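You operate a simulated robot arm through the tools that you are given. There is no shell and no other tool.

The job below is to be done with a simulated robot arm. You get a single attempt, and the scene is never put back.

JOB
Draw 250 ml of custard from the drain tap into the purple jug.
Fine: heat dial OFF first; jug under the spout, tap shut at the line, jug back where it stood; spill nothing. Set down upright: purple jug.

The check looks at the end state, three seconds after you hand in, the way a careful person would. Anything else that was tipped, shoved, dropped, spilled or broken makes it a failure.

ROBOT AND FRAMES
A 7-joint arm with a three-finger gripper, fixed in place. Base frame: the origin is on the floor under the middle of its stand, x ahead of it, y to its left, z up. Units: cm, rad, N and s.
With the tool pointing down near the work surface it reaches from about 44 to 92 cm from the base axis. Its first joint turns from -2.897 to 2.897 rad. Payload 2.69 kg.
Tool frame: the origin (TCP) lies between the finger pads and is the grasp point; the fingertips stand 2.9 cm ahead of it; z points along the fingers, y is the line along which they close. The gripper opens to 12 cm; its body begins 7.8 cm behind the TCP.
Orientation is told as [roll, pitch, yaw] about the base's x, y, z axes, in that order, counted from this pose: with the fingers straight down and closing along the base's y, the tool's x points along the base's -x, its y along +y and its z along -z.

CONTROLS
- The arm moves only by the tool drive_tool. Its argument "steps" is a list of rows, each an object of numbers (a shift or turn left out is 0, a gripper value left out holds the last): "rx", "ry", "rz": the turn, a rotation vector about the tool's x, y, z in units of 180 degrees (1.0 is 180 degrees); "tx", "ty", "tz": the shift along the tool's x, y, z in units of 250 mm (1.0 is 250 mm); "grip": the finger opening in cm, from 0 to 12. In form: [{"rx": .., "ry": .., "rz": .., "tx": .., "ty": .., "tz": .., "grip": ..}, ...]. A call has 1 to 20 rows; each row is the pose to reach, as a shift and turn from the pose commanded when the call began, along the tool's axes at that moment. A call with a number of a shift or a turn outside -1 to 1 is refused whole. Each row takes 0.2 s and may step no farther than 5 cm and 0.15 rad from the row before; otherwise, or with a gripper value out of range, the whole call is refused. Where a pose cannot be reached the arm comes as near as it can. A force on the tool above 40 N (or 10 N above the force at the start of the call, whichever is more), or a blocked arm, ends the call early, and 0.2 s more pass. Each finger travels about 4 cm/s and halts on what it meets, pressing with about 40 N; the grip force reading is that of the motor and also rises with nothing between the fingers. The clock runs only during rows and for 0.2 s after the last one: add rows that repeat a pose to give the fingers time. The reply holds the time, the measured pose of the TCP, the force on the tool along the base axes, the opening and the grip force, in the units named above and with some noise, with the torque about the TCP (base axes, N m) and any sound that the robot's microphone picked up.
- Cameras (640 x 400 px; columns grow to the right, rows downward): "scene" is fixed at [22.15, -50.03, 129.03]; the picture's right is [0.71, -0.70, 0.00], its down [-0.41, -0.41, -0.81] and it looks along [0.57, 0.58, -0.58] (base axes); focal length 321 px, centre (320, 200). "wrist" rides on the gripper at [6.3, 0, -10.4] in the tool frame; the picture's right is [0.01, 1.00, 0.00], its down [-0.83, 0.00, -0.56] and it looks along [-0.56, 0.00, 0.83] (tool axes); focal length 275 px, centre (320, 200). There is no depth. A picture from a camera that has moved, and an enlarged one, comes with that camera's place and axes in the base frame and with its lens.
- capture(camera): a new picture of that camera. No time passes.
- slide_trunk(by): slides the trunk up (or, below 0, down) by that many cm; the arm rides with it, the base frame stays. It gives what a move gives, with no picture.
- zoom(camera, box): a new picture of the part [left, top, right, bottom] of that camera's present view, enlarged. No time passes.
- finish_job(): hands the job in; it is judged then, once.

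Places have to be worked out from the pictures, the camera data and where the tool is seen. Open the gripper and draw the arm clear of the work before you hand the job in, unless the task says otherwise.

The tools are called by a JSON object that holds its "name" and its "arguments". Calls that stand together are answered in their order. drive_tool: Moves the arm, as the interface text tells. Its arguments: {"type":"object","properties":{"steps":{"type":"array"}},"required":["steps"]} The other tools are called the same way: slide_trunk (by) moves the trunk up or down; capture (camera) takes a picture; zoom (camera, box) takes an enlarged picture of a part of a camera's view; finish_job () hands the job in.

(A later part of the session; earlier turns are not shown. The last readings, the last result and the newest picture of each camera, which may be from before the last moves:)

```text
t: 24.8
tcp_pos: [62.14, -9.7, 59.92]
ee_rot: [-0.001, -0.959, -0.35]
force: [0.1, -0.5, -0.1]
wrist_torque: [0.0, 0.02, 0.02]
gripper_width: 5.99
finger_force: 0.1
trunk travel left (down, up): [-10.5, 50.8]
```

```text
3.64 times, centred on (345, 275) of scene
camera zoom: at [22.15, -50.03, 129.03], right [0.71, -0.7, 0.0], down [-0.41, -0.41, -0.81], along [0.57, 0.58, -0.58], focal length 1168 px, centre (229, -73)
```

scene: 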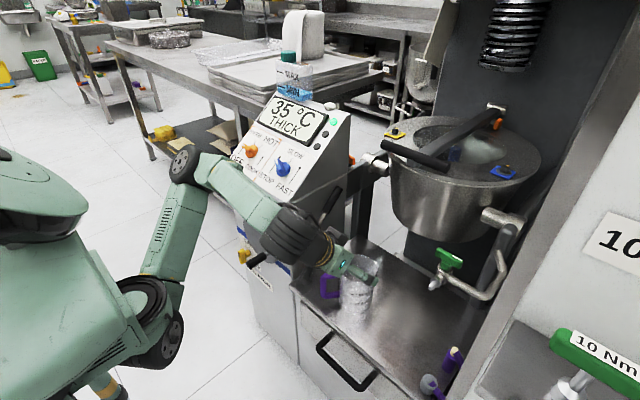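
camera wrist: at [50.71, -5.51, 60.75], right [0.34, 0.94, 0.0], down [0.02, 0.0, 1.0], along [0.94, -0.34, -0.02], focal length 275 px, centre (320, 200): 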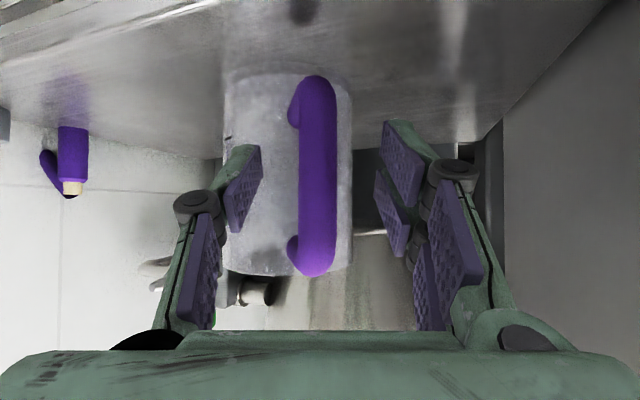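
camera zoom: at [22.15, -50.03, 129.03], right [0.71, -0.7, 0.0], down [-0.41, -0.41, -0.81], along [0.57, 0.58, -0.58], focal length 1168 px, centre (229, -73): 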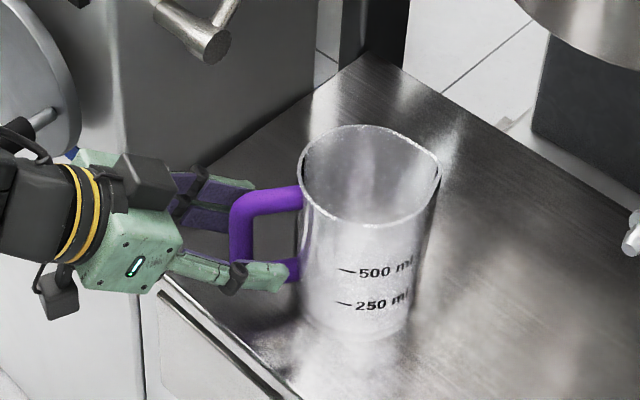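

The bar is exactly centred and the single finger lies inside the handle loop. I'll close the gripper on the bar.

{"name": "drive_tool", "arguments": {"steps": [{"grip": 3}, {}, {"grip": 0.5}, {}, {}, {}, {}]}}

{"name": "capture", "arguments": {"camera": "wrist"}}

{"name": "zoom", "arguments": {"camera": "scene", "box": [290, 220, 400, 330]}}

```text
t: 26.4
tcp_pos: [62.16, -9.66, 60.05]
ee_rot: [0.001, -0.96, -0.351]
force: [0.5, -1.0, 0.3]
wrist_torque: [0.09, -0.11, 0.03]
gripper_width: 1.66
finger_force: 39.3
trunk travel left (down, up): [-10.5, 50.8]
```

```text
taken
camera wrist: at [50.69, -5.5, 60.75], right [0.34, 0.94, 0.0], down [0.02, 0.0, 1.0], along [0.94, -0.34, -0.02], focal length 275 px, centre (320, 200)
```

wrist: 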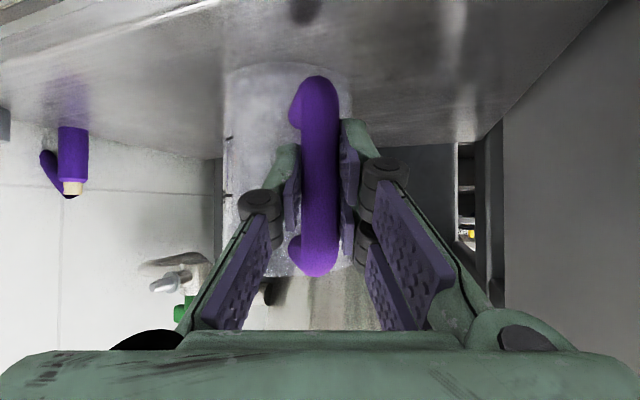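

```text
3.64 times, centred on (345, 275) of scene
camera zoom: at [22.15, -50.03, 129.03], right [0.71, -0.7, 0.0], down [-0.41, -0.41, -0.81], along [0.57, 0.58, -0.58], focal length 1168 px, centre (229, -73)
```

zoom: 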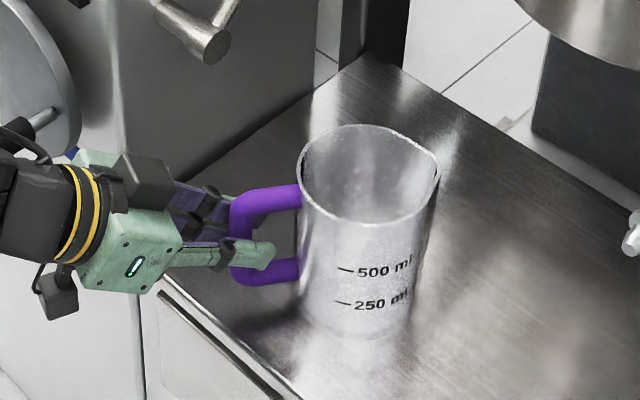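

The grip is firm at 1.66 cm, with the jug undisturbed. I'll lift it straight up 1.5 cm and check that it hangs level.

{"name": "drive_tool", "arguments": {"steps": [{"tx": -0.0164, "tz": -0.0115}, {"tx": -0.0328, "tz": -0.023}, {"tx": -0.0491, "tz": -0.0344}, {"tx": -0.0491, "tz": -0.0344}]}}

{"name": "capture", "arguments": {"camera": "wrist"}}

{"name": "zoom", "arguments": {"camera": "scene", "box": [290, 220, 400, 330]}}

```text
t: 27.4
tcp_pos: [62.08, -9.53, 61.45]
ee_rot: [0.001, -0.96, -0.351]
force: [-0.8, 0.6, -0.2]
wrist_torque: [0.03, 0.0, 0.02]
gripper_width: 1.69
finger_force: 16.8
trunk travel left (down, up): [-10.5, 50.8]
```

```text
taken
camera wrist: at [50.68, -5.54, 62.26], right [0.34, 0.94, 0.0], down [0.02, 0.0, 1.0], along [0.94, -0.34, -0.02], focal length 275 px, centre (320, 200)
```

wrist: 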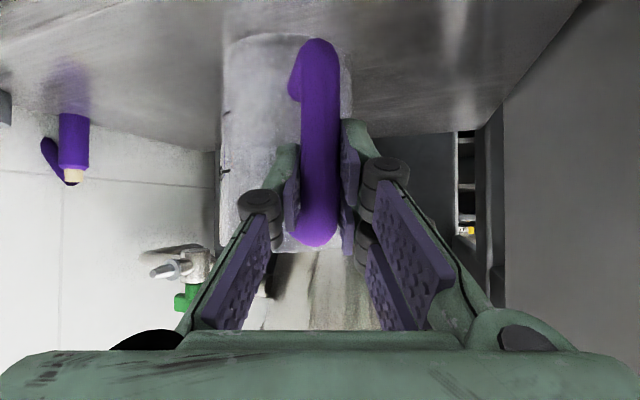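

```text
3.64 times, centred on (345, 275) of scene
camera zoom: at [22.15, -50.03, 129.03], right [0.71, -0.7, 0.0], down [-0.41, -0.41, -0.81], along [0.57, 0.58, -0.58], focal length 1168 px, centre (229, -73)
```

zoom: 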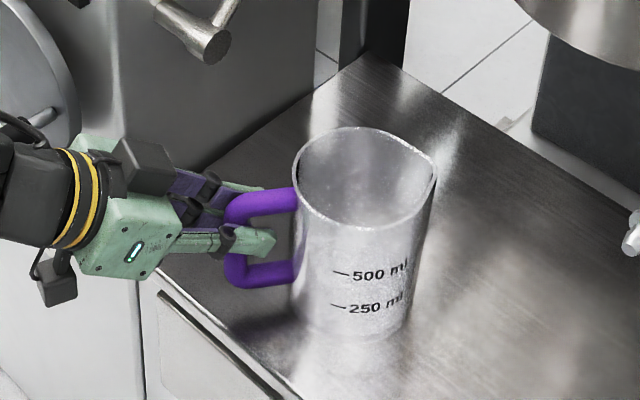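

The gripper rose but the handle slid down through the fingers, so the jug stayed on the table and the grip force fell to 17 N. I'll look closely at how the fingers sit on the bar.

{"name": "zoom", "arguments": {"camera": "wrist", "box": [200, 20, 440, 280]}}

{"name": "zoom", "arguments": {"camera": "scene", "box": [320, 250, 375, 315]}}

```text
1.54 times, centred on (320, 150) of wrist
camera zoom: at [50.68, -5.54, 62.26], right [0.34, 0.94, 0.0], down [0.02, 0.0, 1.0], along [0.94, -0.34, -0.02], focal length 424 px, centre (320, 277)
```

zoom: 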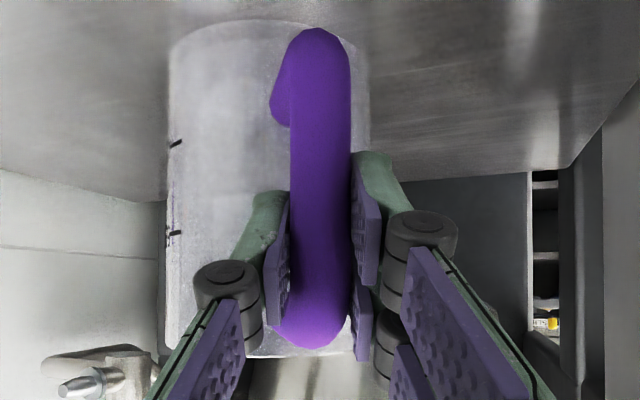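

```text
6.15 times, centred on (348, 282) of scene
camera zoom: at [22.15, -50.03, 129.03], right [0.71, -0.7, 0.0], down [-0.41, -0.41, -0.81], along [0.57, 0.58, -0.58], focal length 1976 px, centre (151, -308)
```

zoom: 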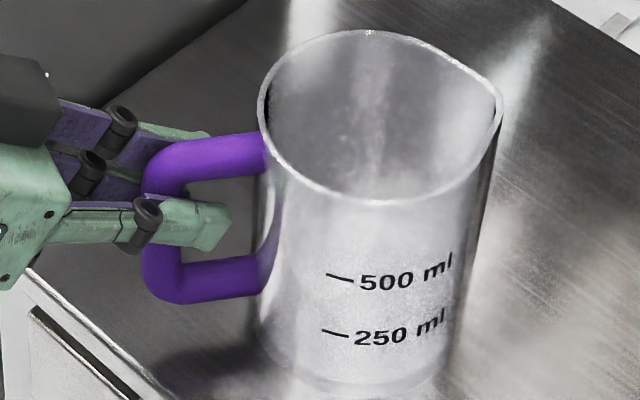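

Both pads touch the bar, so it seems to be a weak hold. The jug slid about 0.4 cm toward -x, and I'll correct that when I return it. I'll open, go back to mid-handle (now deeper in the pads), close for longer and test.

{"name": "drive_tool", "arguments": {"steps": [{"grip": 4}, {}, {"tx": 0.0246, "tz": 0.017}, {"tx": 0.0491, "tz": 0.0344}, {"tx": 0.0491, "tz": 0.0344}]}}

{"name": "zoom", "arguments": {"camera": "wrist", "box": [200, 20, 440, 300]}}

{"name": "zoom", "arguments": {"camera": "scene", "box": [290, 220, 400, 330]}}

```text
t: 28.6
tcp_pos: [62.11, -9.78, 59.95]
ee_rot: [0.0, -0.958, -0.349]
force: [0.6, -0.2, 0.2]
wrist_torque: [-0.01, 0.0, -0.03]
gripper_width: 4.01
finger_force: 0.0
trunk travel left (down, up): [-10.5, 50.8]
```

```text
1.43 times, centred on (320, 160) of wrist
camera zoom: at [50.69, -5.53, 60.67], right [0.34, 0.94, 0.0], down [0.02, 0.0, 1.0], along [0.94, -0.34, -0.02], focal length 393 px, centre (320, 257)
```

zoom: 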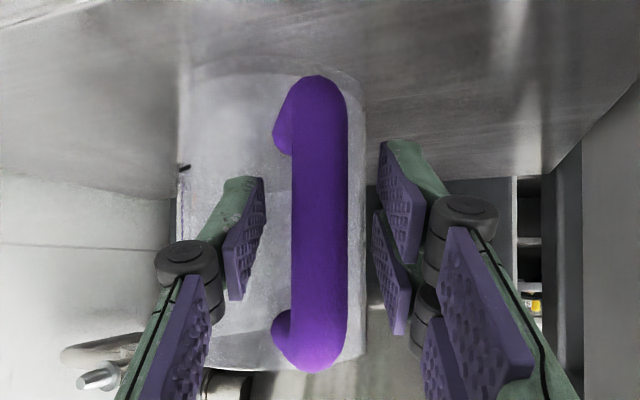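

```text
3.64 times, centred on (345, 275) of scene
camera zoom: at [22.15, -50.03, 129.03], right [0.71, -0.7, 0.0], down [-0.41, -0.41, -0.81], along [0.57, 0.58, -0.58], focal length 1168 px, centre (229, -73)
```

zoom: 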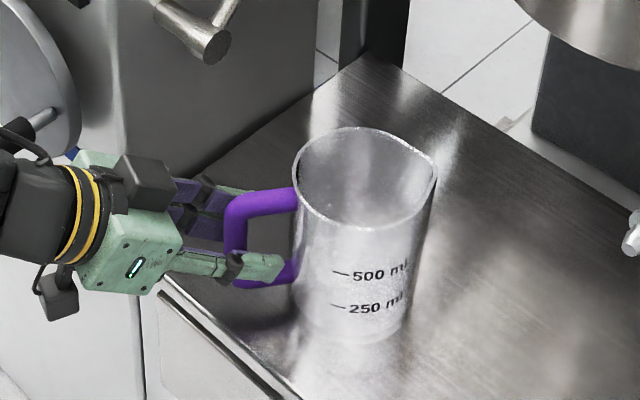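

The jug is upright and the bar is now right at the grasp point. I'll close again with more settling time and read the force.

{"name": "drive_tool", "arguments": {"steps": [{"grip": 0}, {}, {}, {}, {}, {}, {}, {}, {}]}}

{"name": "drive_tool", "arguments": {"steps": [{"tx": -0.0082, "tz": -0.0057}, {"tx": -0.0164, "tz": -0.0115}, {"tx": -0.0164, "tz": -0.0115}]}}

{"name": "zoom", "arguments": {"camera": "wrist", "box": [200, 20, 440, 300]}}

{"name": "zoom", "arguments": {"camera": "scene", "box": [290, 220, 400, 330]}}

```text
t: 30.6
tcp_pos: [62.12, -9.7, 59.9]
ee_rot: [0.001, -0.959, -0.349]
force: [1.6, 0.2, 0.5]
wrist_torque: [0.09, 0.0, 0.01]
gripper_width: 1.64
finger_force: 40.3
trunk travel left (down, up): [-10.5, 50.8]
```

```text
t: 31.4
tcp_pos: [62.11, -9.73, 60.3]
ee_rot: [0.0, -0.96, -0.35]
force: [-0.3, -0.4, -1.1]
wrist_torque: [0.08, 0.12, 0.03]
gripper_width: 1.63
finger_force: 40.1
trunk travel left (down, up): [-10.5, 50.8]
```

```text
1.43 times, centred on (320, 160) of wrist
camera zoom: at [50.67, -5.56, 61.21], right [0.34, 0.94, 0.0], down [0.02, 0.0, 1.0], along [0.94, -0.34, -0.02], focal length 393 px, centre (320, 257)
```

zoom: 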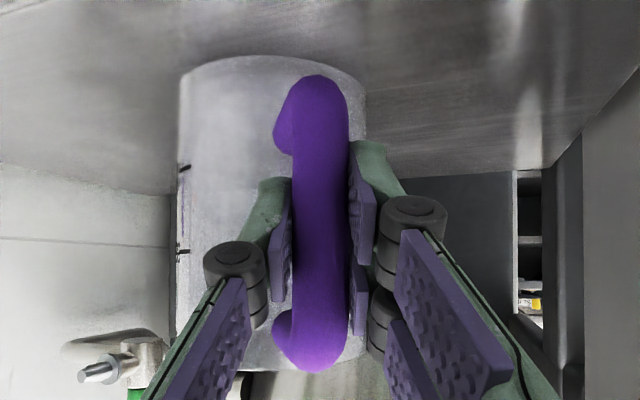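

```text
3.64 times, centred on (345, 275) of scene
camera zoom: at [22.15, -50.03, 129.03], right [0.71, -0.7, 0.0], down [-0.41, -0.41, -0.81], along [0.57, 0.58, -0.58], focal length 1168 px, centre (229, -73)
```

zoom: 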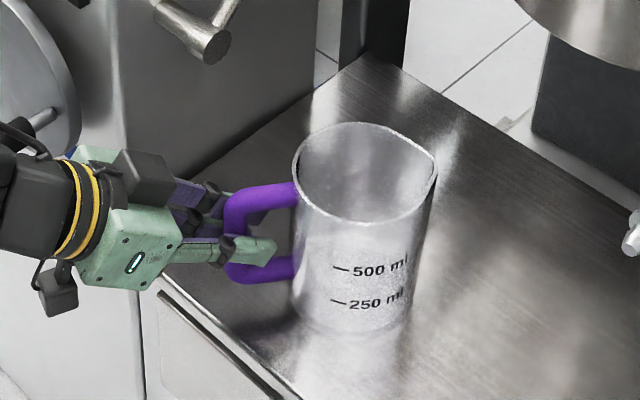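

This time the handle stayed fixed in the grip at 40 N, and the jug rose with it (about 1.1 N of weight). I'll lift another 1 cm and re-check.

{"name": "drive_tool", "arguments": {"steps": [{"tx": -0.0164, "tz": -0.0115}, {"tx": -0.0328, "tz": -0.023}, {"tx": -0.0328, "tz": -0.023}]}}

{"name": "zoom", "arguments": {"camera": "wrist", "box": [200, 20, 440, 300]}}

{"name": "zoom", "arguments": {"camera": "scene", "box": [290, 220, 400, 330]}}

```text
t: 32.2
tcp_pos: [62.2, -9.59, 61.52]
ee_rot: [0.001, -0.957, -0.351]
force: [0.3, 0.0, -1.6]
wrist_torque: [0.06, 0.09, -0.03]
gripper_width: 1.61
finger_force: 39.9
trunk travel left (down, up): [-10.5, 50.8]
```

```text
1.43 times, centred on (320, 160) of wrist
camera zoom: at [50.71, -5.54, 62.23], right [0.34, 0.94, 0.0], down [0.02, 0.0, 1.0], along [0.94, -0.34, -0.02], focal length 393 px, centre (320, 257)
```

zoom: 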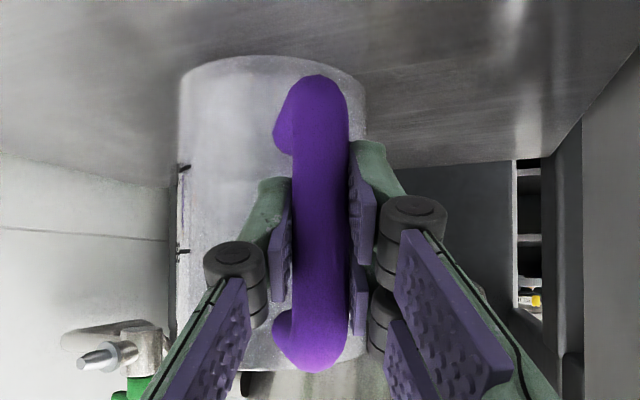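

```text
3.64 times, centred on (345, 275) of scene
camera zoom: at [22.15, -50.03, 129.03], right [0.71, -0.7, 0.0], down [-0.41, -0.41, -0.81], along [0.57, 0.58, -0.58], focal length 1168 px, centre (229, -73)
```

zoom: 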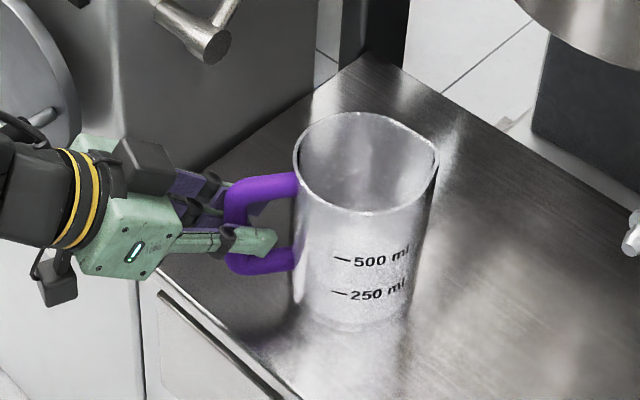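

The jug hangs level about 1.5 cm off the table. I'll carry it slowly toward the spout and stop at 70 % of the way to check clearances.

{"name": "drive_tool", "arguments": {"steps": [{"tx": -0.0098, "ty": -0.0328, "tz": 0.014}, {"tx": -0.0244, "ty": -0.0819, "tz": 0.0349}, {"tx": -0.0391, "ty": -0.131, "tz": 0.0558}, {"tx": -0.0586, "ty": -0.1965, "tz": 0.0837}, {"tx": -0.0782, "ty": -0.262, "tz": 0.1116}, {"tx": -0.0977, "ty": -0.3275, "tz": 0.1395}, {"tx": -0.1172, "ty": -0.393, "tz": 0.1674}, {"tx": -0.1319, "ty": -0.442, "tz": 0.1883}, {"tx": -0.1368, "ty": -0.4585, "tz": 0.1953}, {"tx": -0.1368, "ty": -0.4585, "tz": 0.1953}]}}

{"name": "capture", "arguments": {"camera": "wrist"}}

{"name": "capture", "arguments": {"camera": "scene"}}

{"name": "zoom", "arguments": {"camera": "scene", "box": [340, 210, 500, 350]}}

```text
t: 34.4
tcp_pos: [63.78, -22.45, 61.47]
ee_rot: [0.0, -0.958, -0.35]
force: [0.4, 0.6, -2.1]
wrist_torque: [0.08, 0.11, 0.02]
gripper_width: 1.64
finger_force: 40.0
trunk travel left (down, up): [-10.5, 50.8]
```

```text
taken
camera wrist: at [52.32, -18.34, 62.25], right [0.34, 0.94, 0.0], down [0.02, 0.0, 1.0], along [0.94, -0.34, -0.02], focal length 275 px, centre (320, 200)
```

wrist: 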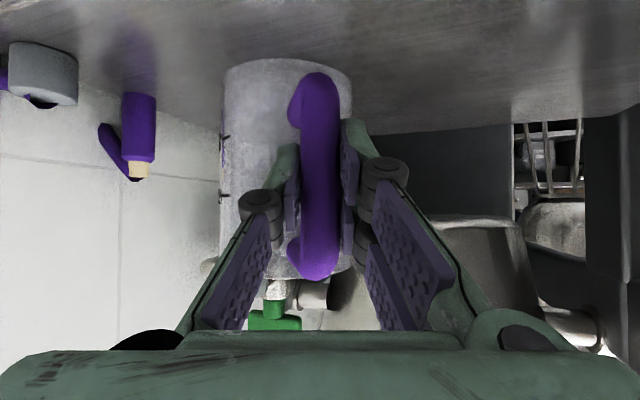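

```text
taken
```

scene: 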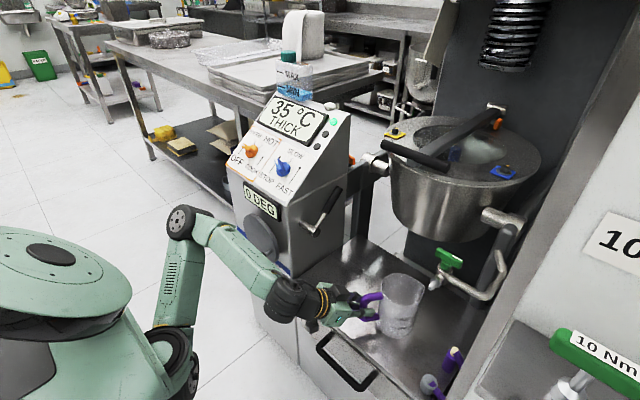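

```text
2.86 times, centred on (420, 280) of scene
camera zoom: at [22.15, -50.03, 129.03], right [0.71, -0.7, 0.0], down [-0.41, -0.41, -0.81], along [0.57, 0.58, -0.58], focal length 918 px, centre (34, -29)
```

zoom: 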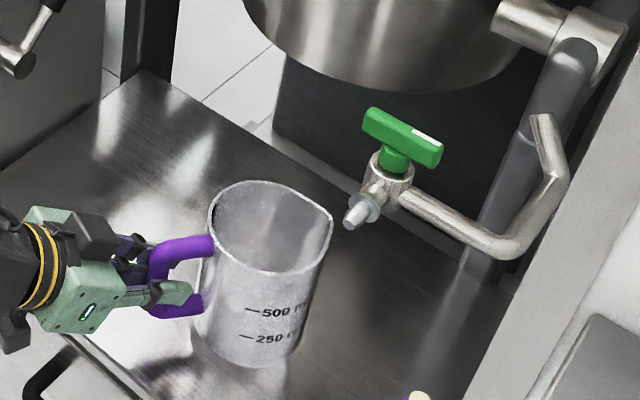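

Clearance looks good: the rim is at z≈66.5 and the nozzle tip is at about 70.1. I'll complete the last 5.5 cm to bring the jug under the spout.

{"name": "drive_tool", "arguments": {"steps": [{"tx": -0.0117, "ty": -0.0393, "tz": 0.0167}, {"tx": -0.0234, "ty": -0.0786, "tz": 0.0335}, {"tx": -0.0352, "ty": -0.118, "tz": 0.0502}, {"tx": -0.0469, "ty": -0.157, "tz": 0.067}, {"tx": -0.0586, "ty": -0.1965, "tz": 0.0837}, {"tx": -0.0586, "ty": -0.1965, "tz": 0.0837}]}}

{"name": "capture", "arguments": {"camera": "wrist"}}

{"name": "zoom", "arguments": {"camera": "scene", "box": [360, 220, 490, 340]}}

```text
t: 35.8
tcp_pos: [64.5, -27.92, 61.47]
ee_rot: [0.0, -0.959, -0.352]
force: [0.3, 0.9, -2.2]
wrist_torque: [0.03, 0.13, -0.01]
gripper_width: 1.66
finger_force: 39.7
trunk travel left (down, up): [-10.5, 50.8]
```

```text
taken
camera wrist: at [53.09, -23.84, 62.21], right [0.34, 0.94, 0.0], down [0.02, 0.0, 1.0], along [0.94, -0.34, -0.02], focal length 275 px, centre (320, 200)
```

wrist: 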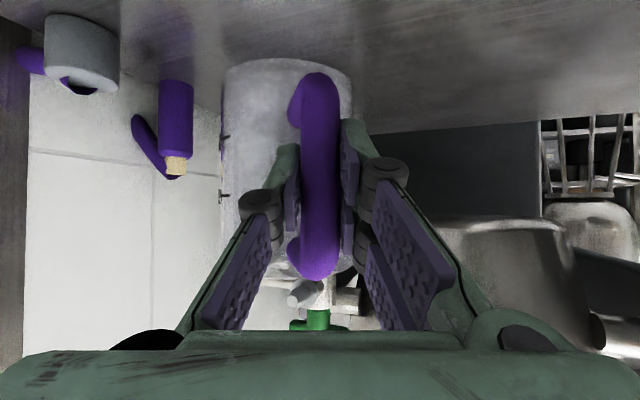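

```text
3.33 times, centred on (425, 280) of scene
camera zoom: at [22.15, -50.03, 129.03], right [0.71, -0.7, 0.0], down [-0.41, -0.41, -0.81], along [0.57, 0.58, -0.58], focal length 1070 px, centre (-30, -67)
```

zoom: 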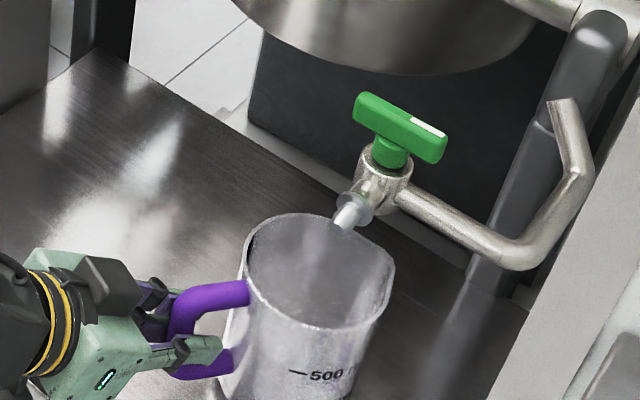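

The nozzle sits about 1.3 cm off the jug axis, well inside the rim. Now I'll lower the jug gently onto the table.

{"name": "drive_tool", "arguments": {"steps": [{"tx": 0.0131, "tz": 0.0092}, {"tx": 0.0262, "tz": 0.0184}, {"tx": 0.036, "tz": 0.0252}, {"tx": 0.0426, "tz": 0.0298}, {"tx": 0.0475, "tz": 0.0333}, {"tx": 0.0475, "tz": 0.0333}]}}

{"name": "zoom", "arguments": {"camera": "wrist", "box": [200, 20, 440, 300]}}

{"name": "zoom", "arguments": {"camera": "scene", "box": [360, 220, 490, 340]}}

```text
t: 37.2
tcp_pos: [64.5, -27.96, 60.11]
ee_rot: [-0.001, -0.958, -0.351]
force: [-0.2, 0.3, -2.5]
wrist_torque: [0.05, 0.08, -0.01]
gripper_width: 1.63
finger_force: 40.4
trunk travel left (down, up): [-10.5, 50.8]
```

```text
1.43 times, centred on (320, 160) of wrist
camera zoom: at [53.05, -23.83, 60.78], right [0.34, 0.94, 0.0], down [0.02, 0.0, 1.0], along [0.94, -0.34, -0.02], focal length 393 px, centre (320, 257)
```

zoom: 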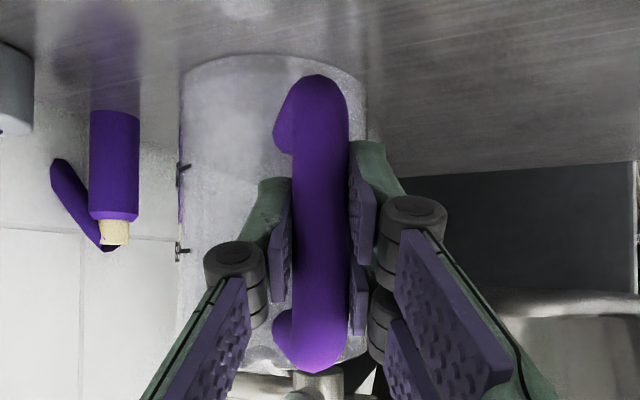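

```text
3.33 times, centred on (425, 280) of scene
camera zoom: at [22.15, -50.03, 129.03], right [0.71, -0.7, 0.0], down [-0.41, -0.41, -0.81], along [0.57, 0.58, -0.58], focal length 1070 px, centre (-30, -67)
```

zoom: 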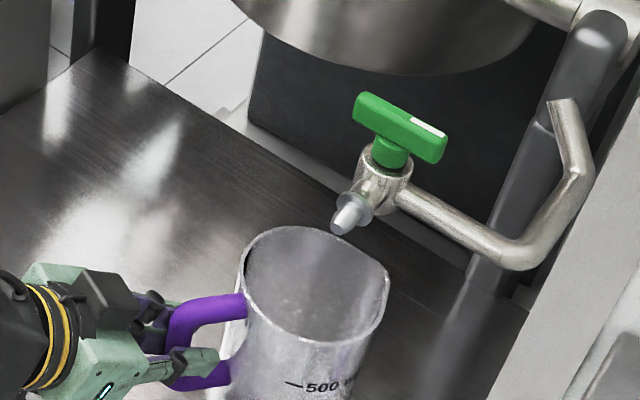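

The force is still -2.5 N, so the jug hasn't fully touched down. I'll lower it another 0.25 cm in small steps.

{"name": "drive_tool", "arguments": {"steps": [{"tx": 0.0033, "tz": 0.0023}, {"tx": 0.0066, "tz": 0.0046}, {"tx": 0.0082, "tz": 0.0057}, {"tx": 0.0082, "tz": 0.0057}]}}

```text
t: 38.2
tcp_pos: [64.48, -27.91, 60.02]
ee_rot: [0.0, -0.964, -0.353]
force: [-0.9, -0.1, 6.7]
wrist_torque: [0.0, -0.63, 0.0]
gripper_width: 1.62
finger_force: 39.9
trunk travel left (down, up): [-10.5, 50.8]
```

The table now carries the jug (+6.7 N). I'll relieve the press slightly, open the fingers and check before pulling back.

{"name": "drive_tool", "arguments": {"steps": [{"tx": -0.0066, "tz": -0.0046}, {"tx": -0.0066, "tz": -0.0046, "grip": 2.5}, {"tx": -0.0066, "tz": -0.0046, "grip": 5}, {"tx": -0.0066, "tz": -0.0046}, {"tx": -0.0066, "tz": -0.0046}, {"tx": -0.0066, "tz": -0.0046}]}}

{"name": "zoom", "arguments": {"camera": "wrist", "box": [200, 20, 440, 300]}}

{"name": "zoom", "arguments": {"camera": "scene", "box": [360, 220, 490, 340]}}

```text
t: 39.6
tcp_pos: [64.48, -28.07, 59.87]
ee_rot: [0.002, -0.958, -0.351]
force: [-0.2, -0.4, 0.0]
wrist_torque: [0.01, 0.02, 0.0]
gripper_width: 5.01
finger_force: 0.1
trunk travel left (down, up): [-10.5, 50.8]
```

```text
1.43 times, centred on (320, 160) of wrist
camera zoom: at [53.06, -23.83, 60.72], right [0.34, 0.94, 0.0], down [0.02, 0.0, 1.0], along [0.94, -0.34, -0.02], focal length 393 px, centre (320, 257)
```

zoom: 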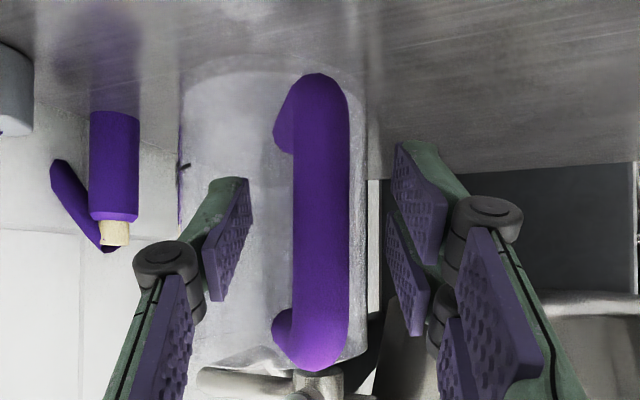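

```text
3.33 times, centred on (425, 280) of scene
camera zoom: at [22.15, -50.03, 129.03], right [0.71, -0.7, 0.0], down [-0.41, -0.41, -0.81], along [0.57, 0.58, -0.58], focal length 1070 px, centre (-30, -67)
```

zoom: 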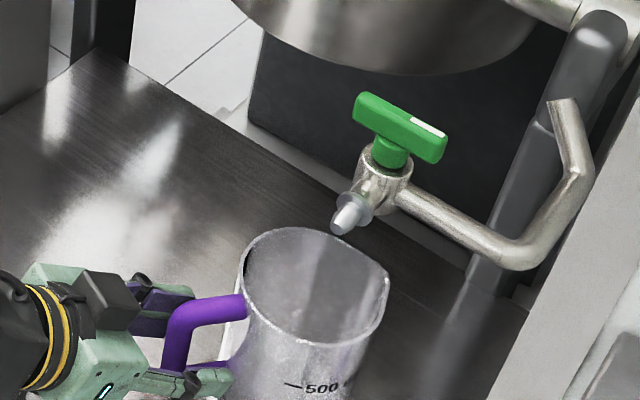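

The jug stands upright under the nozzle. I'll back the open fingers straight out of the handle.

{"name": "drive_tool", "arguments": {"steps": [{"tz": -0.06}, {"tz": -0.13}, {"tz": -0.2}, {"tz": -0.26}, {"tz": -0.26}]}}

{"name": "zoom", "arguments": {"camera": "scene", "box": [340, 220, 480, 350]}}

{"name": "capture", "arguments": {"camera": "wrist"}}

```text
t: 40.8
tcp_pos: [59.39, -26.26, 63.57]
ee_rot: [0.0, -0.959, -0.351]
force: [0.0, -0.4, -0.9]
wrist_torque: [-0.04, 0.03, 0.01]
gripper_width: 5.01
finger_force: 0.0
trunk travel left (down, up): [-10.5, 50.8]
```

```text
3.08 times, centred on (410, 285) of scene
camera zoom: at [22.15, -50.03, 129.03], right [0.71, -0.7, 0.0], down [-0.41, -0.41, -0.81], along [0.57, 0.58, -0.58], focal length 988 px, centre (43, -62)
```

zoom: 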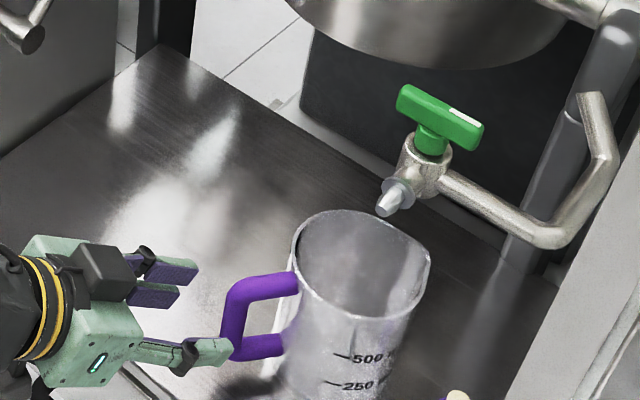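

```text
taken
camera wrist: at [48.01, -22.02, 64.45], right [0.34, 0.94, 0.0], down [0.02, 0.0, 1.0], along [0.94, -0.34, -0.02], focal length 275 px, centre (320, 200)
```

wrist: 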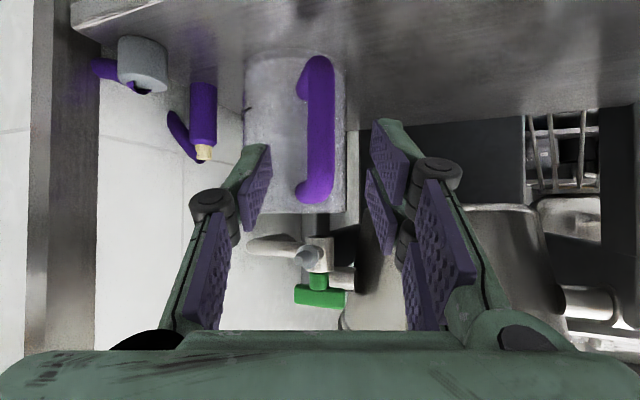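

The fingers are clear of the handle and the jug is untouched. I'll raise the trunk 20 cm to get above the tap level.

{"name": "slide_trunk", "arguments": {"by": 20}}

{"name": "capture", "arguments": {"camera": "wrist"}}

{"name": "zoom", "arguments": {"camera": "wrist", "box": [220, 60, 420, 260]}}

```text
t: 43.0
tcp_pos: [59.46, -26.26, 83.7]
ee_rot: [0.0, -0.956, -0.35]
force: [-0.7, 0.9, 0.4]
wrist_torque: [-0.01, 0.0, -0.02]
gripper_width: 5.0
finger_force: 0.0
trunk travel left (down, up): [-30.5, 30.8]
```

```text
taken
camera wrist: at [48.04, -22.03, 84.43], right [0.34, 0.94, 0.0], down [0.02, 0.0, 1.0], along [0.94, -0.34, -0.02], focal length 275 px, centre (320, 200)
```

wrist: 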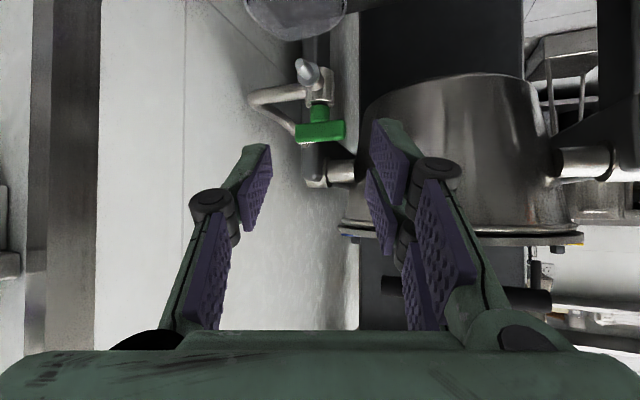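

```text
2.00 times, centred on (320, 160) of wrist
camera zoom: at [48.04, -22.03, 84.43], right [0.34, 0.94, 0.0], down [0.02, 0.0, 1.0], along [0.94, -0.34, -0.02], focal length 551 px, centre (320, 280)
```

zoom: 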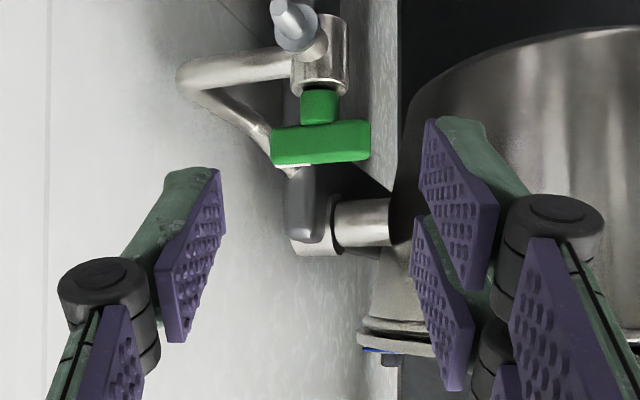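

From this view the tap axis is at (78.9, -33.3) and the bar spans z 74.4–77, about 6 cm along y. The kettle rim is about 6 cm clear of it. I'll raise and straighten the tool before swinging round to grip the bar from the right side.

{"name": "drive_tool", "arguments": {"steps": [{"tx": -0.1155, "ty": -0.057, "tz": 0.003, "ry": 0.0417}, {"tx": -0.231, "ty": -0.114, "tz": 0.006, "ry": 0.0833}, {"tx": -0.3465, "ty": -0.171, "tz": 0.009, "ry": 0.125}, {"tx": -0.462, "ty": -0.228, "tz": 0.0116, "ry": 0.1667}, {"tx": -0.462, "ty": -0.228, "tz": 0.0116, "ry": 0.1667}]}}

{"name": "capture", "arguments": {"camera": "wrist"}}

{"name": "capture", "arguments": {"camera": "scene"}}

```text
t: 44.2
tcp_pos: [63.91, -33.87, 93.01]
ee_rot: [0.002, -0.433, -0.351]
force: [-0.3, -0.6, 0.0]
wrist_torque: [0.01, -0.01, -0.01]
gripper_width: 5.02
finger_force: 0.0
trunk travel left (down, up): [-30.5, 30.8]
```

```text
taken
camera wrist: at [54.48, -30.5, 99.67], right [0.34, 0.94, 0.0], down [0.49, -0.18, 0.85], along [0.8, -0.29, -0.52], focal length 275 px, centre (320, 200)
```

wrist: 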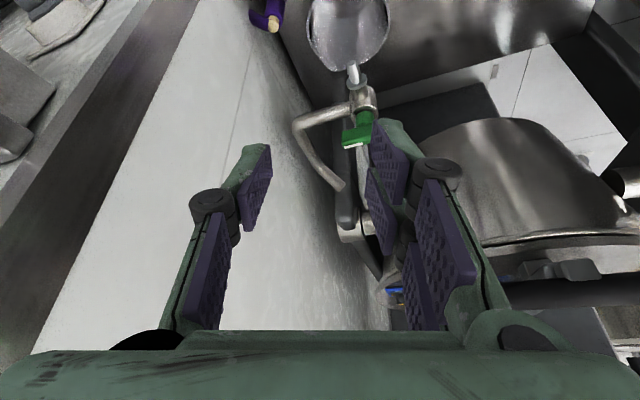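

```text
taken
```

scene: 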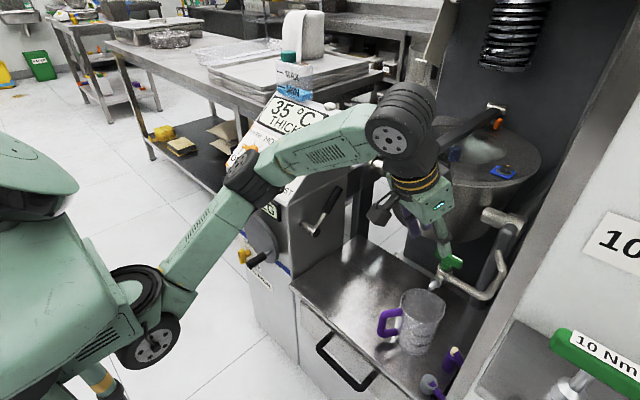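

The nozzle's drop point falls near the middle of the jug mouth. Now I'll swing the tool 110° about vertical so the fingers close along x, moving above and to the right of the tap.

{"name": "drive_tool", "arguments": {"steps": [{"rx": -0.0184, "rz": -0.0396, "tx": -0.0327, "ty": 0.001, "tz": 0.0153}, {"rx": -0.0369, "rz": -0.0791, "tx": -0.0654, "ty": 0.002, "tz": 0.0305}, {"rx": -0.0553, "rz": -0.1187, "tx": -0.0981, "ty": 0.003, "tz": 0.0458}, {"rx": -0.0738, "rz": -0.1583, "tx": -0.1309, "ty": 0.004, "tz": 0.0611}, {"rx": -0.0922, "rz": -0.1978, "tx": -0.1636, "ty": 0.005, "tz": 0.0763}, {"rx": -0.1107, "rz": -0.2374, "tx": -0.1963, "ty": 0.006, "tz": 0.0916}, {"rx": -0.1291, "rz": -0.2769, "tx": -0.229, "ty": 0.007, "tz": 0.1069}, {"rx": -0.1476, "rz": -0.3165, "tx": -0.2617, "ty": 0.008, "tz": 0.1221}]}}

{"name": "capture", "arguments": {"camera": "wrist"}}

{"name": "capture", "arguments": {"camera": "scene"}}

```text
t: 46.0
tcp_pos: [73.47, -37.6, 90.34]
ee_rot: [-0.042, -0.441, 0.716]
force: [-4.2, -6.3, 4.3]
wrist_torque: [0.52, -0.31, 0.13]
gripper_width: 5.01
finger_force: 0.1
out of reach, approached as far as the arm can: row 3, 4, 5, 6, 7, 8
trunk travel left (down, up): [-30.5, 30.8]
```

```text
taken
camera wrist: at [65.52, -43.87, 96.95], right [-0.64, 0.76, -0.04], down [0.37, 0.36, 0.86], along [0.67, 0.54, -0.51], focal length 275 px, centre (320, 200)
```

wrist: 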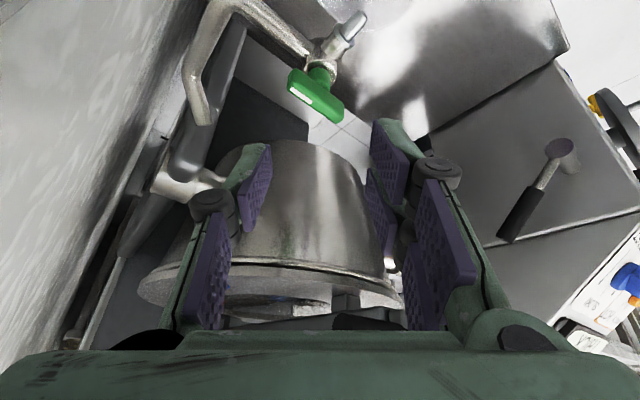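

```text
taken
```

scene: 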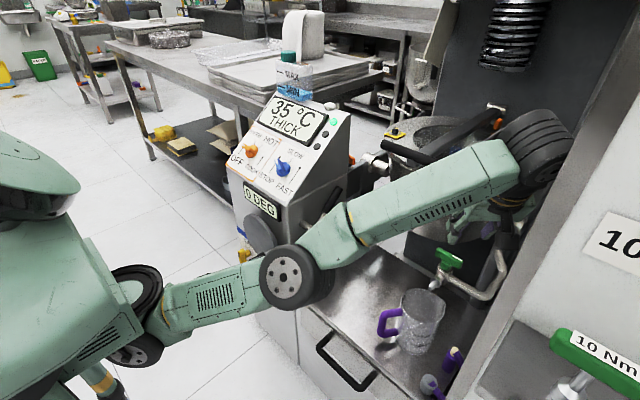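

The arm came up against its reach here and folded into a different shape. I'll check carefully that nothing, especially the handwheel or crank, has been touched.

{"name": "zoom", "arguments": {"camera": "scene", "box": [220, 160, 380, 320]}}

{"name": "zoom", "arguments": {"camera": "scene", "box": [380, 90, 600, 290]}}

{"name": "zoom", "arguments": {"camera": "wrist", "box": [120, 0, 440, 330]}}

```text
2.50 times, centred on (300, 240) of scene
camera zoom: at [22.15, -50.03, 129.03], right [0.71, -0.7, 0.0], down [-0.41, -0.41, -0.81], along [0.57, 0.58, -0.58], focal length 803 px, centre (370, 100)
```

zoom: 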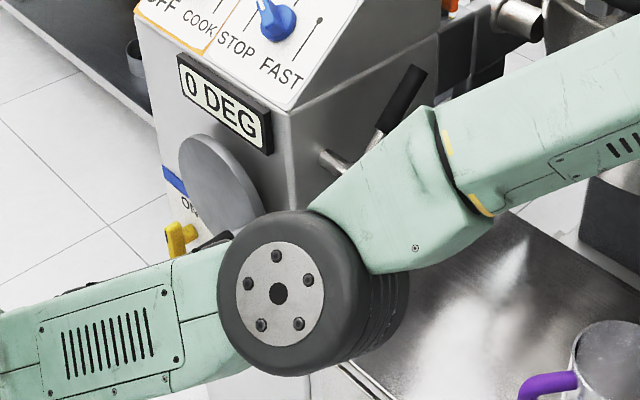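

```text
2.00 times, centred on (490, 190) of scene
camera zoom: at [22.15, -50.03, 129.03], right [0.71, -0.7, 0.0], down [-0.41, -0.41, -0.81], along [0.57, 0.58, -0.58], focal length 642 px, centre (-20, 220)
```

zoom: 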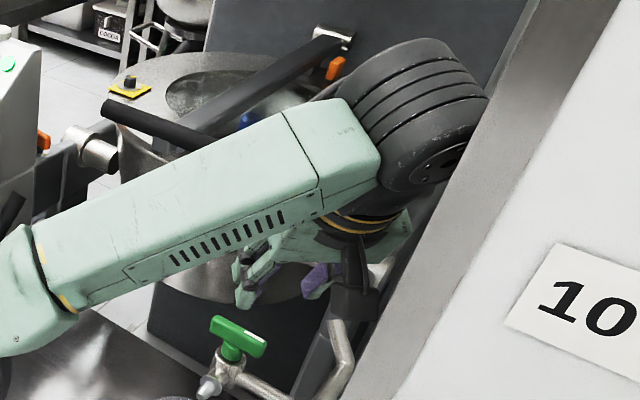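

```text
1.21 times, centred on (280, 165) of wrist
camera zoom: at [65.52, -43.87, 96.95], right [-0.64, 0.76, -0.04], down [0.37, 0.36, 0.86], along [0.67, 0.54, -0.51], focal length 334 px, centre (368, 242)
```

zoom: 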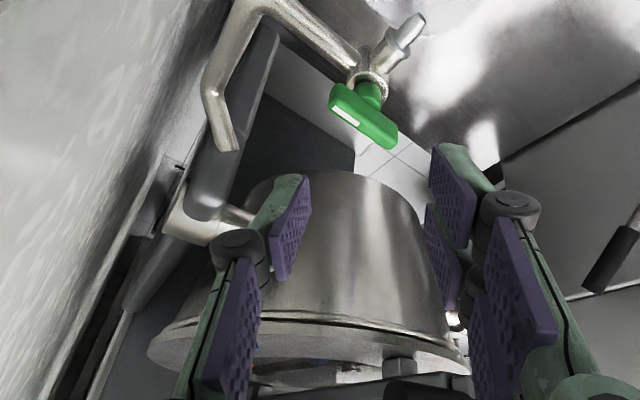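

The display still reads 0 DEG, and the elbow, at about (49, -11, 74), is well clear of the crank. This sideways pose suits the arm badly, so I'll go back and grip the bar by its ends from the front instead. First I'll take a short hold to read the force.

{"name": "drive_tool", "arguments": {"steps": [{}]}}

```text
t: 46.4
tcp_pos: [73.29, -37.59, 90.72]
ee_rot: [-0.047, -0.45, 0.717]
force: [-0.3, 0.1, -0.7]
wrist_torque: [0.04, 0.02, -0.03]
gripper_width: 5.0
finger_force: 0.0
trunk travel left (down, up): [-30.5, 30.8]
```

There is no contact; that force was just motion. I'll rotate back to facing straight ahead (+x) and move to (68, -33, 95), in front of and above the tap.

{"name": "drive_tool", "arguments": {"steps": [{"rx": 0.0165, "ry": 0.0016, "rz": 0.0342, "tx": -0.0067, "ty": 0.0448, "tz": -0.0307}, {"rx": 0.033, "ry": 0.0032, "rz": 0.0683, "tx": -0.0133, "ty": 0.0897, "tz": -0.0613}, {"rx": 0.0495, "ry": 0.0048, "rz": 0.1025, "tx": -0.02, "ty": 0.1345, "tz": -0.092}, {"rx": 0.066, "ry": 0.0064, "rz": 0.1367, "tx": -0.0267, "ty": 0.1793, "tz": -0.1227}, {"rx": 0.0825, "ry": 0.008, "rz": 0.1708, "tx": -0.0333, "ty": 0.2242, "tz": -0.1533}, {"rx": 0.099, "ry": 0.0096, "rz": 0.205, "tx": -0.04, "ty": 0.269, "tz": -0.184}, {"rx": 0.099, "ry": 0.0096, "rz": 0.205, "tx": -0.04, "ty": 0.269, "tz": -0.184}, {"rx": 0.099, "ry": 0.0096, "rz": 0.205, "tx": -0.04, "ty": 0.269, "tz": -0.184}]}}

{"name": "capture", "arguments": {"camera": "wrist"}}

{"name": "capture", "arguments": {"camera": "scene"}}

```text
t: 48.2
tcp_pos: [76.64, -42.45, 91.12]
ee_rot: [-0.044, -0.446, -0.008]
force: [0.5, -0.3, 0.5]
wrist_torque: [0.0, -0.01, -0.01]
gripper_width: 4.99
finger_force: 0.1
out of reach, approached as far as the arm can: row 1, 2, 3, 4, 5, 6, 7, 8
trunk travel left (down, up): [-30.5, 30.8]
```

```text
taken
camera wrist: at [66.47, -41.87, 97.84], right [0.02, 1.0, -0.04], down [0.51, 0.02, 0.86], along [0.86, -0.04, -0.51], focal length 275 px, centre (320, 200)
```

wrist: 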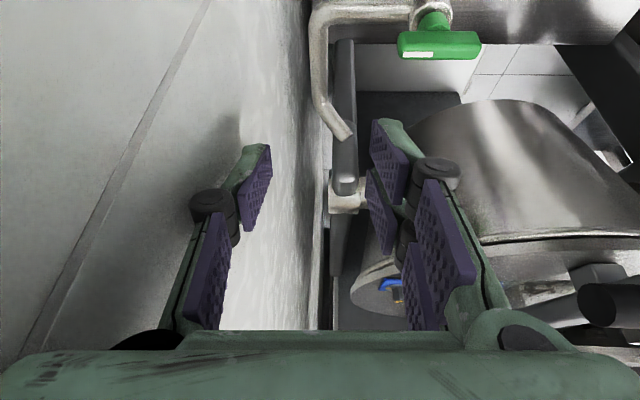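

```text
taken
```

scene: 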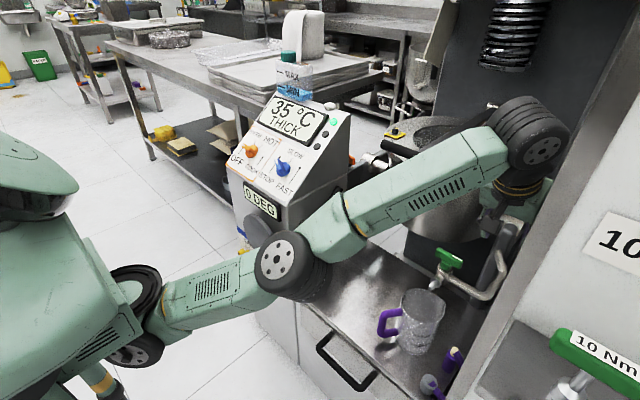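

The arm is stretched nearly straight (elbow low) and couldn't come back inward. I'll first straighten the tool to vertical here and rise a little, which should free the wrist.

{"name": "drive_tool", "arguments": {"steps": [{"ry": 0.0355, "rx": 0.003, "tx": -0.017, "tz": -0.036}, {"ry": 0.071, "rx": 0.006, "tx": -0.034, "tz": -0.072}, {"ry": 0.1065, "rx": 0.01, "tx": -0.052, "tz": -0.108}, {"ry": 0.142, "rx": 0.014, "tx": -0.069, "tz": -0.144}, {"ry": 0.142, "rx": 0.014, "tx": -0.069, "tz": -0.144}]}}

{"name": "capture", "arguments": {"camera": "scene"}}

{"name": "capture", "arguments": {"camera": "wrist"}}

```text
t: 49.4
tcp_pos: [72.75, -38.84, 88.81]
ee_rot: [-0.09, -0.077, -0.037]
force: [0.2, -0.4, -0.3]
wrist_torque: [-0.01, 0.04, 0.0]
gripper_width: 4.97
finger_force: 0.2
out of reach, approached as far as the arm can: row 1, 2, 3, 4, 5
trunk travel left (down, up): [-30.5, 30.8]
```

```text
taken
```

scene: 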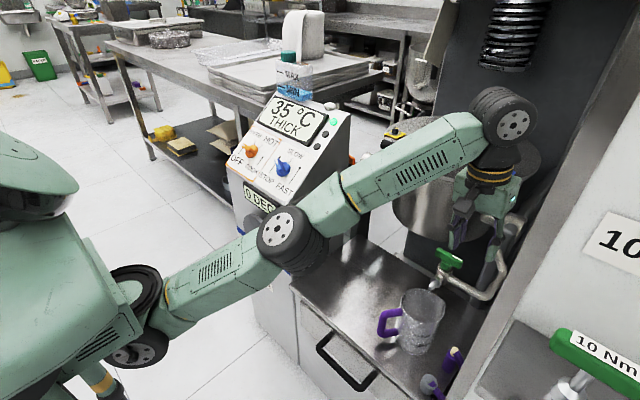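

```text
taken
camera wrist: at [65.69, -37.64, 98.58], right [0.04, 1.0, -0.09], down [0.79, 0.03, 0.62], along [0.62, -0.09, -0.78], focal length 275 px, centre (320, 200)
```

wrist: 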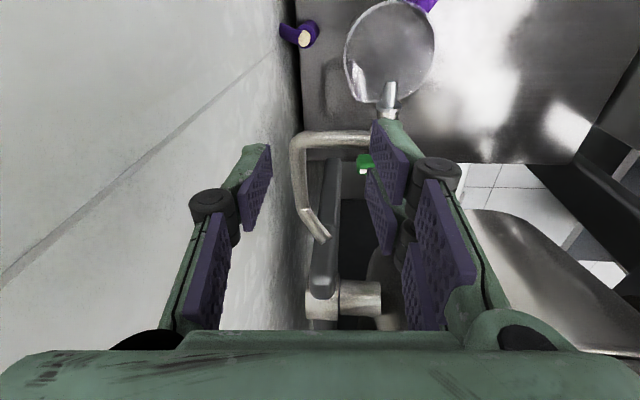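

Now it's clear: the arm is simply fully stretched because the shoulder is too low for this far, high wrist. I'll raise the trunk 22 cm so the arm can bend again.

{"name": "slide_trunk", "arguments": {"by": 22}}

{"name": "capture", "arguments": {"camera": "scene"}}

```text
t: 51.7
tcp_pos: [72.86, -38.88, 110.68]
ee_rot: [-0.088, -0.079, -0.034]
force: [0.0, 0.3, 0.6]
wrist_torque: [-0.01, -0.02, -0.01]
gripper_width: 5.0
finger_force: 0.1
trunk travel left (down, up): [-52.5, 8.8]
```

```text
taken
```

scene: 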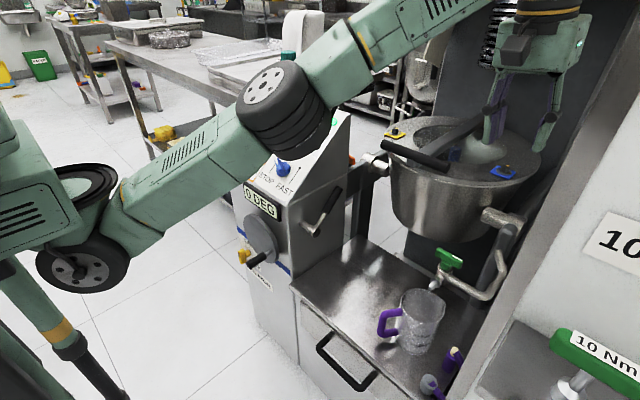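

The arm bends normally again. I'll bring the tool to (66, -33.4, 98) in front of the tap, tilted 35° forward and facing +x, with the gripper opened to 9 cm to span the bar ends.

{"name": "drive_tool", "arguments": {"steps": [{"tx": 0.064, "ty": 0.051, "tz": 0.093, "rx": -0.0056, "ry": -0.0339, "rz": -0.0022, "grip": 9}, {"tx": 0.128, "ty": 0.102, "tz": 0.186, "rx": -0.0112, "ry": -0.0677, "rz": -0.0044}, {"tx": 0.192, "ty": 0.152, "tz": 0.279, "rx": -0.0168, "ry": -0.1016, "rz": -0.0066}, {"tx": 0.256, "ty": 0.203, "tz": 0.372, "rx": -0.0224, "ry": -0.1354, "rz": -0.0088}, {"tx": 0.32, "ty": 0.254, "tz": 0.465, "rx": -0.028, "ry": -0.1693, "rz": -0.011}, {"tx": 0.32, "ty": 0.254, "tz": 0.465, "rx": -0.028, "ry": -0.1693, "rz": -0.011}, {"tx": 0.32, "ty": 0.254, "tz": 0.465, "rx": -0.028, "ry": -0.1693, "rz": -0.011}]}}

{"name": "capture", "arguments": {"camera": "scene"}}

{"name": "capture", "arguments": {"camera": "wrist"}}

```text
t: 53.5
tcp_pos: [81.2, -41.48, 112.97]
ee_rot: [-0.016, -0.613, 0.058]
force: [-9.3, 26.8, -7.2]
wrist_torque: [-0.18, -0.3, -0.85]
gripper_width: 7.21
finger_force: 0.0
out of reach, approached as far as the arm can: row 1, 2, 3, 4, 5, 6, 7
trunk travel left (down, up): [-52.5, 8.8]
stopped in row 7: the force on the tool passed its limit at 40 N (the readings are from after the stop); the commanded pose is now the measured one
```

```text
taken
```

scene: 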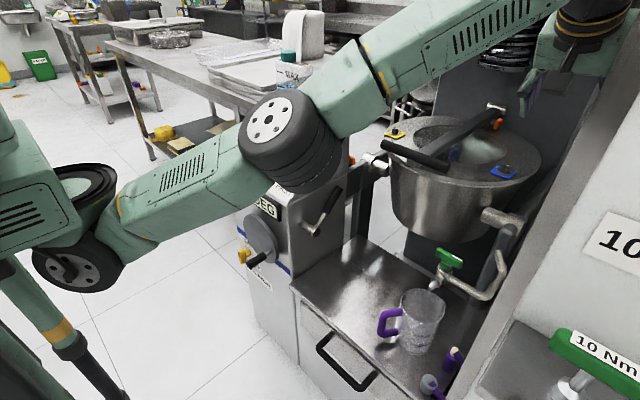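

```text
taken
camera wrist: at [70.09, -41.95, 117.76], right [-0.05, 1.0, -0.02], down [0.36, 0.03, 0.93], along [0.93, 0.04, -0.36], focal length 275 px, centre (320, 200)
```

wrist: 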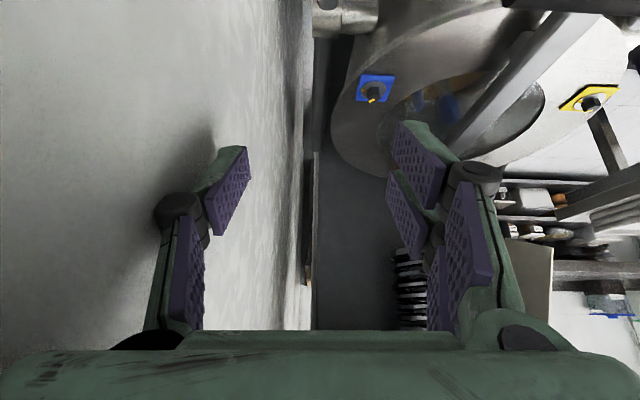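

A finger brushed the tall wall at y≈-48, which is fixed, and the motion stopped. The arm is still stretched straight. I'll close the gripper a bit and pull away from the wall, inward and down in small steps, so the elbow can bend.

{"name": "drive_tool", "arguments": {"steps": [{"ty": 0.06, "tx": 0.04, "grip": 5}, {"ty": 0.12, "tx": 0.11}, {"ty": 0.18, "tx": 0.18}, {"ty": 0.24, "tx": 0.26}, {"ty": 0.3, "tx": 0.34}, {"ty": 0.34, "tx": 0.42}]}}

{"name": "capture", "arguments": {"camera": "scene"}}

```text
t: 54.9
tcp_pos: [81.25, -41.52, 113.15]
ee_rot: [-0.019, -0.614, 0.049]
force: [0.5, -0.1, -0.7]
wrist_torque: [0.02, -0.03, -0.01]
gripper_width: 4.99
finger_force: 0.1
out of reach, approached as far as the arm can: row 1, 2, 3, 4, 5, 6
trunk travel left (down, up): [-52.5, 8.8]
```

```text
taken
```

scene: 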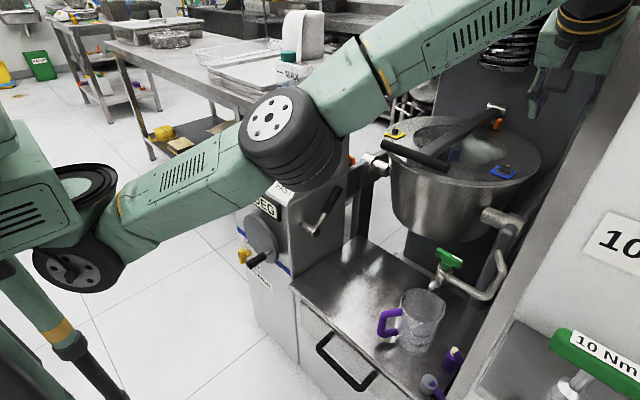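

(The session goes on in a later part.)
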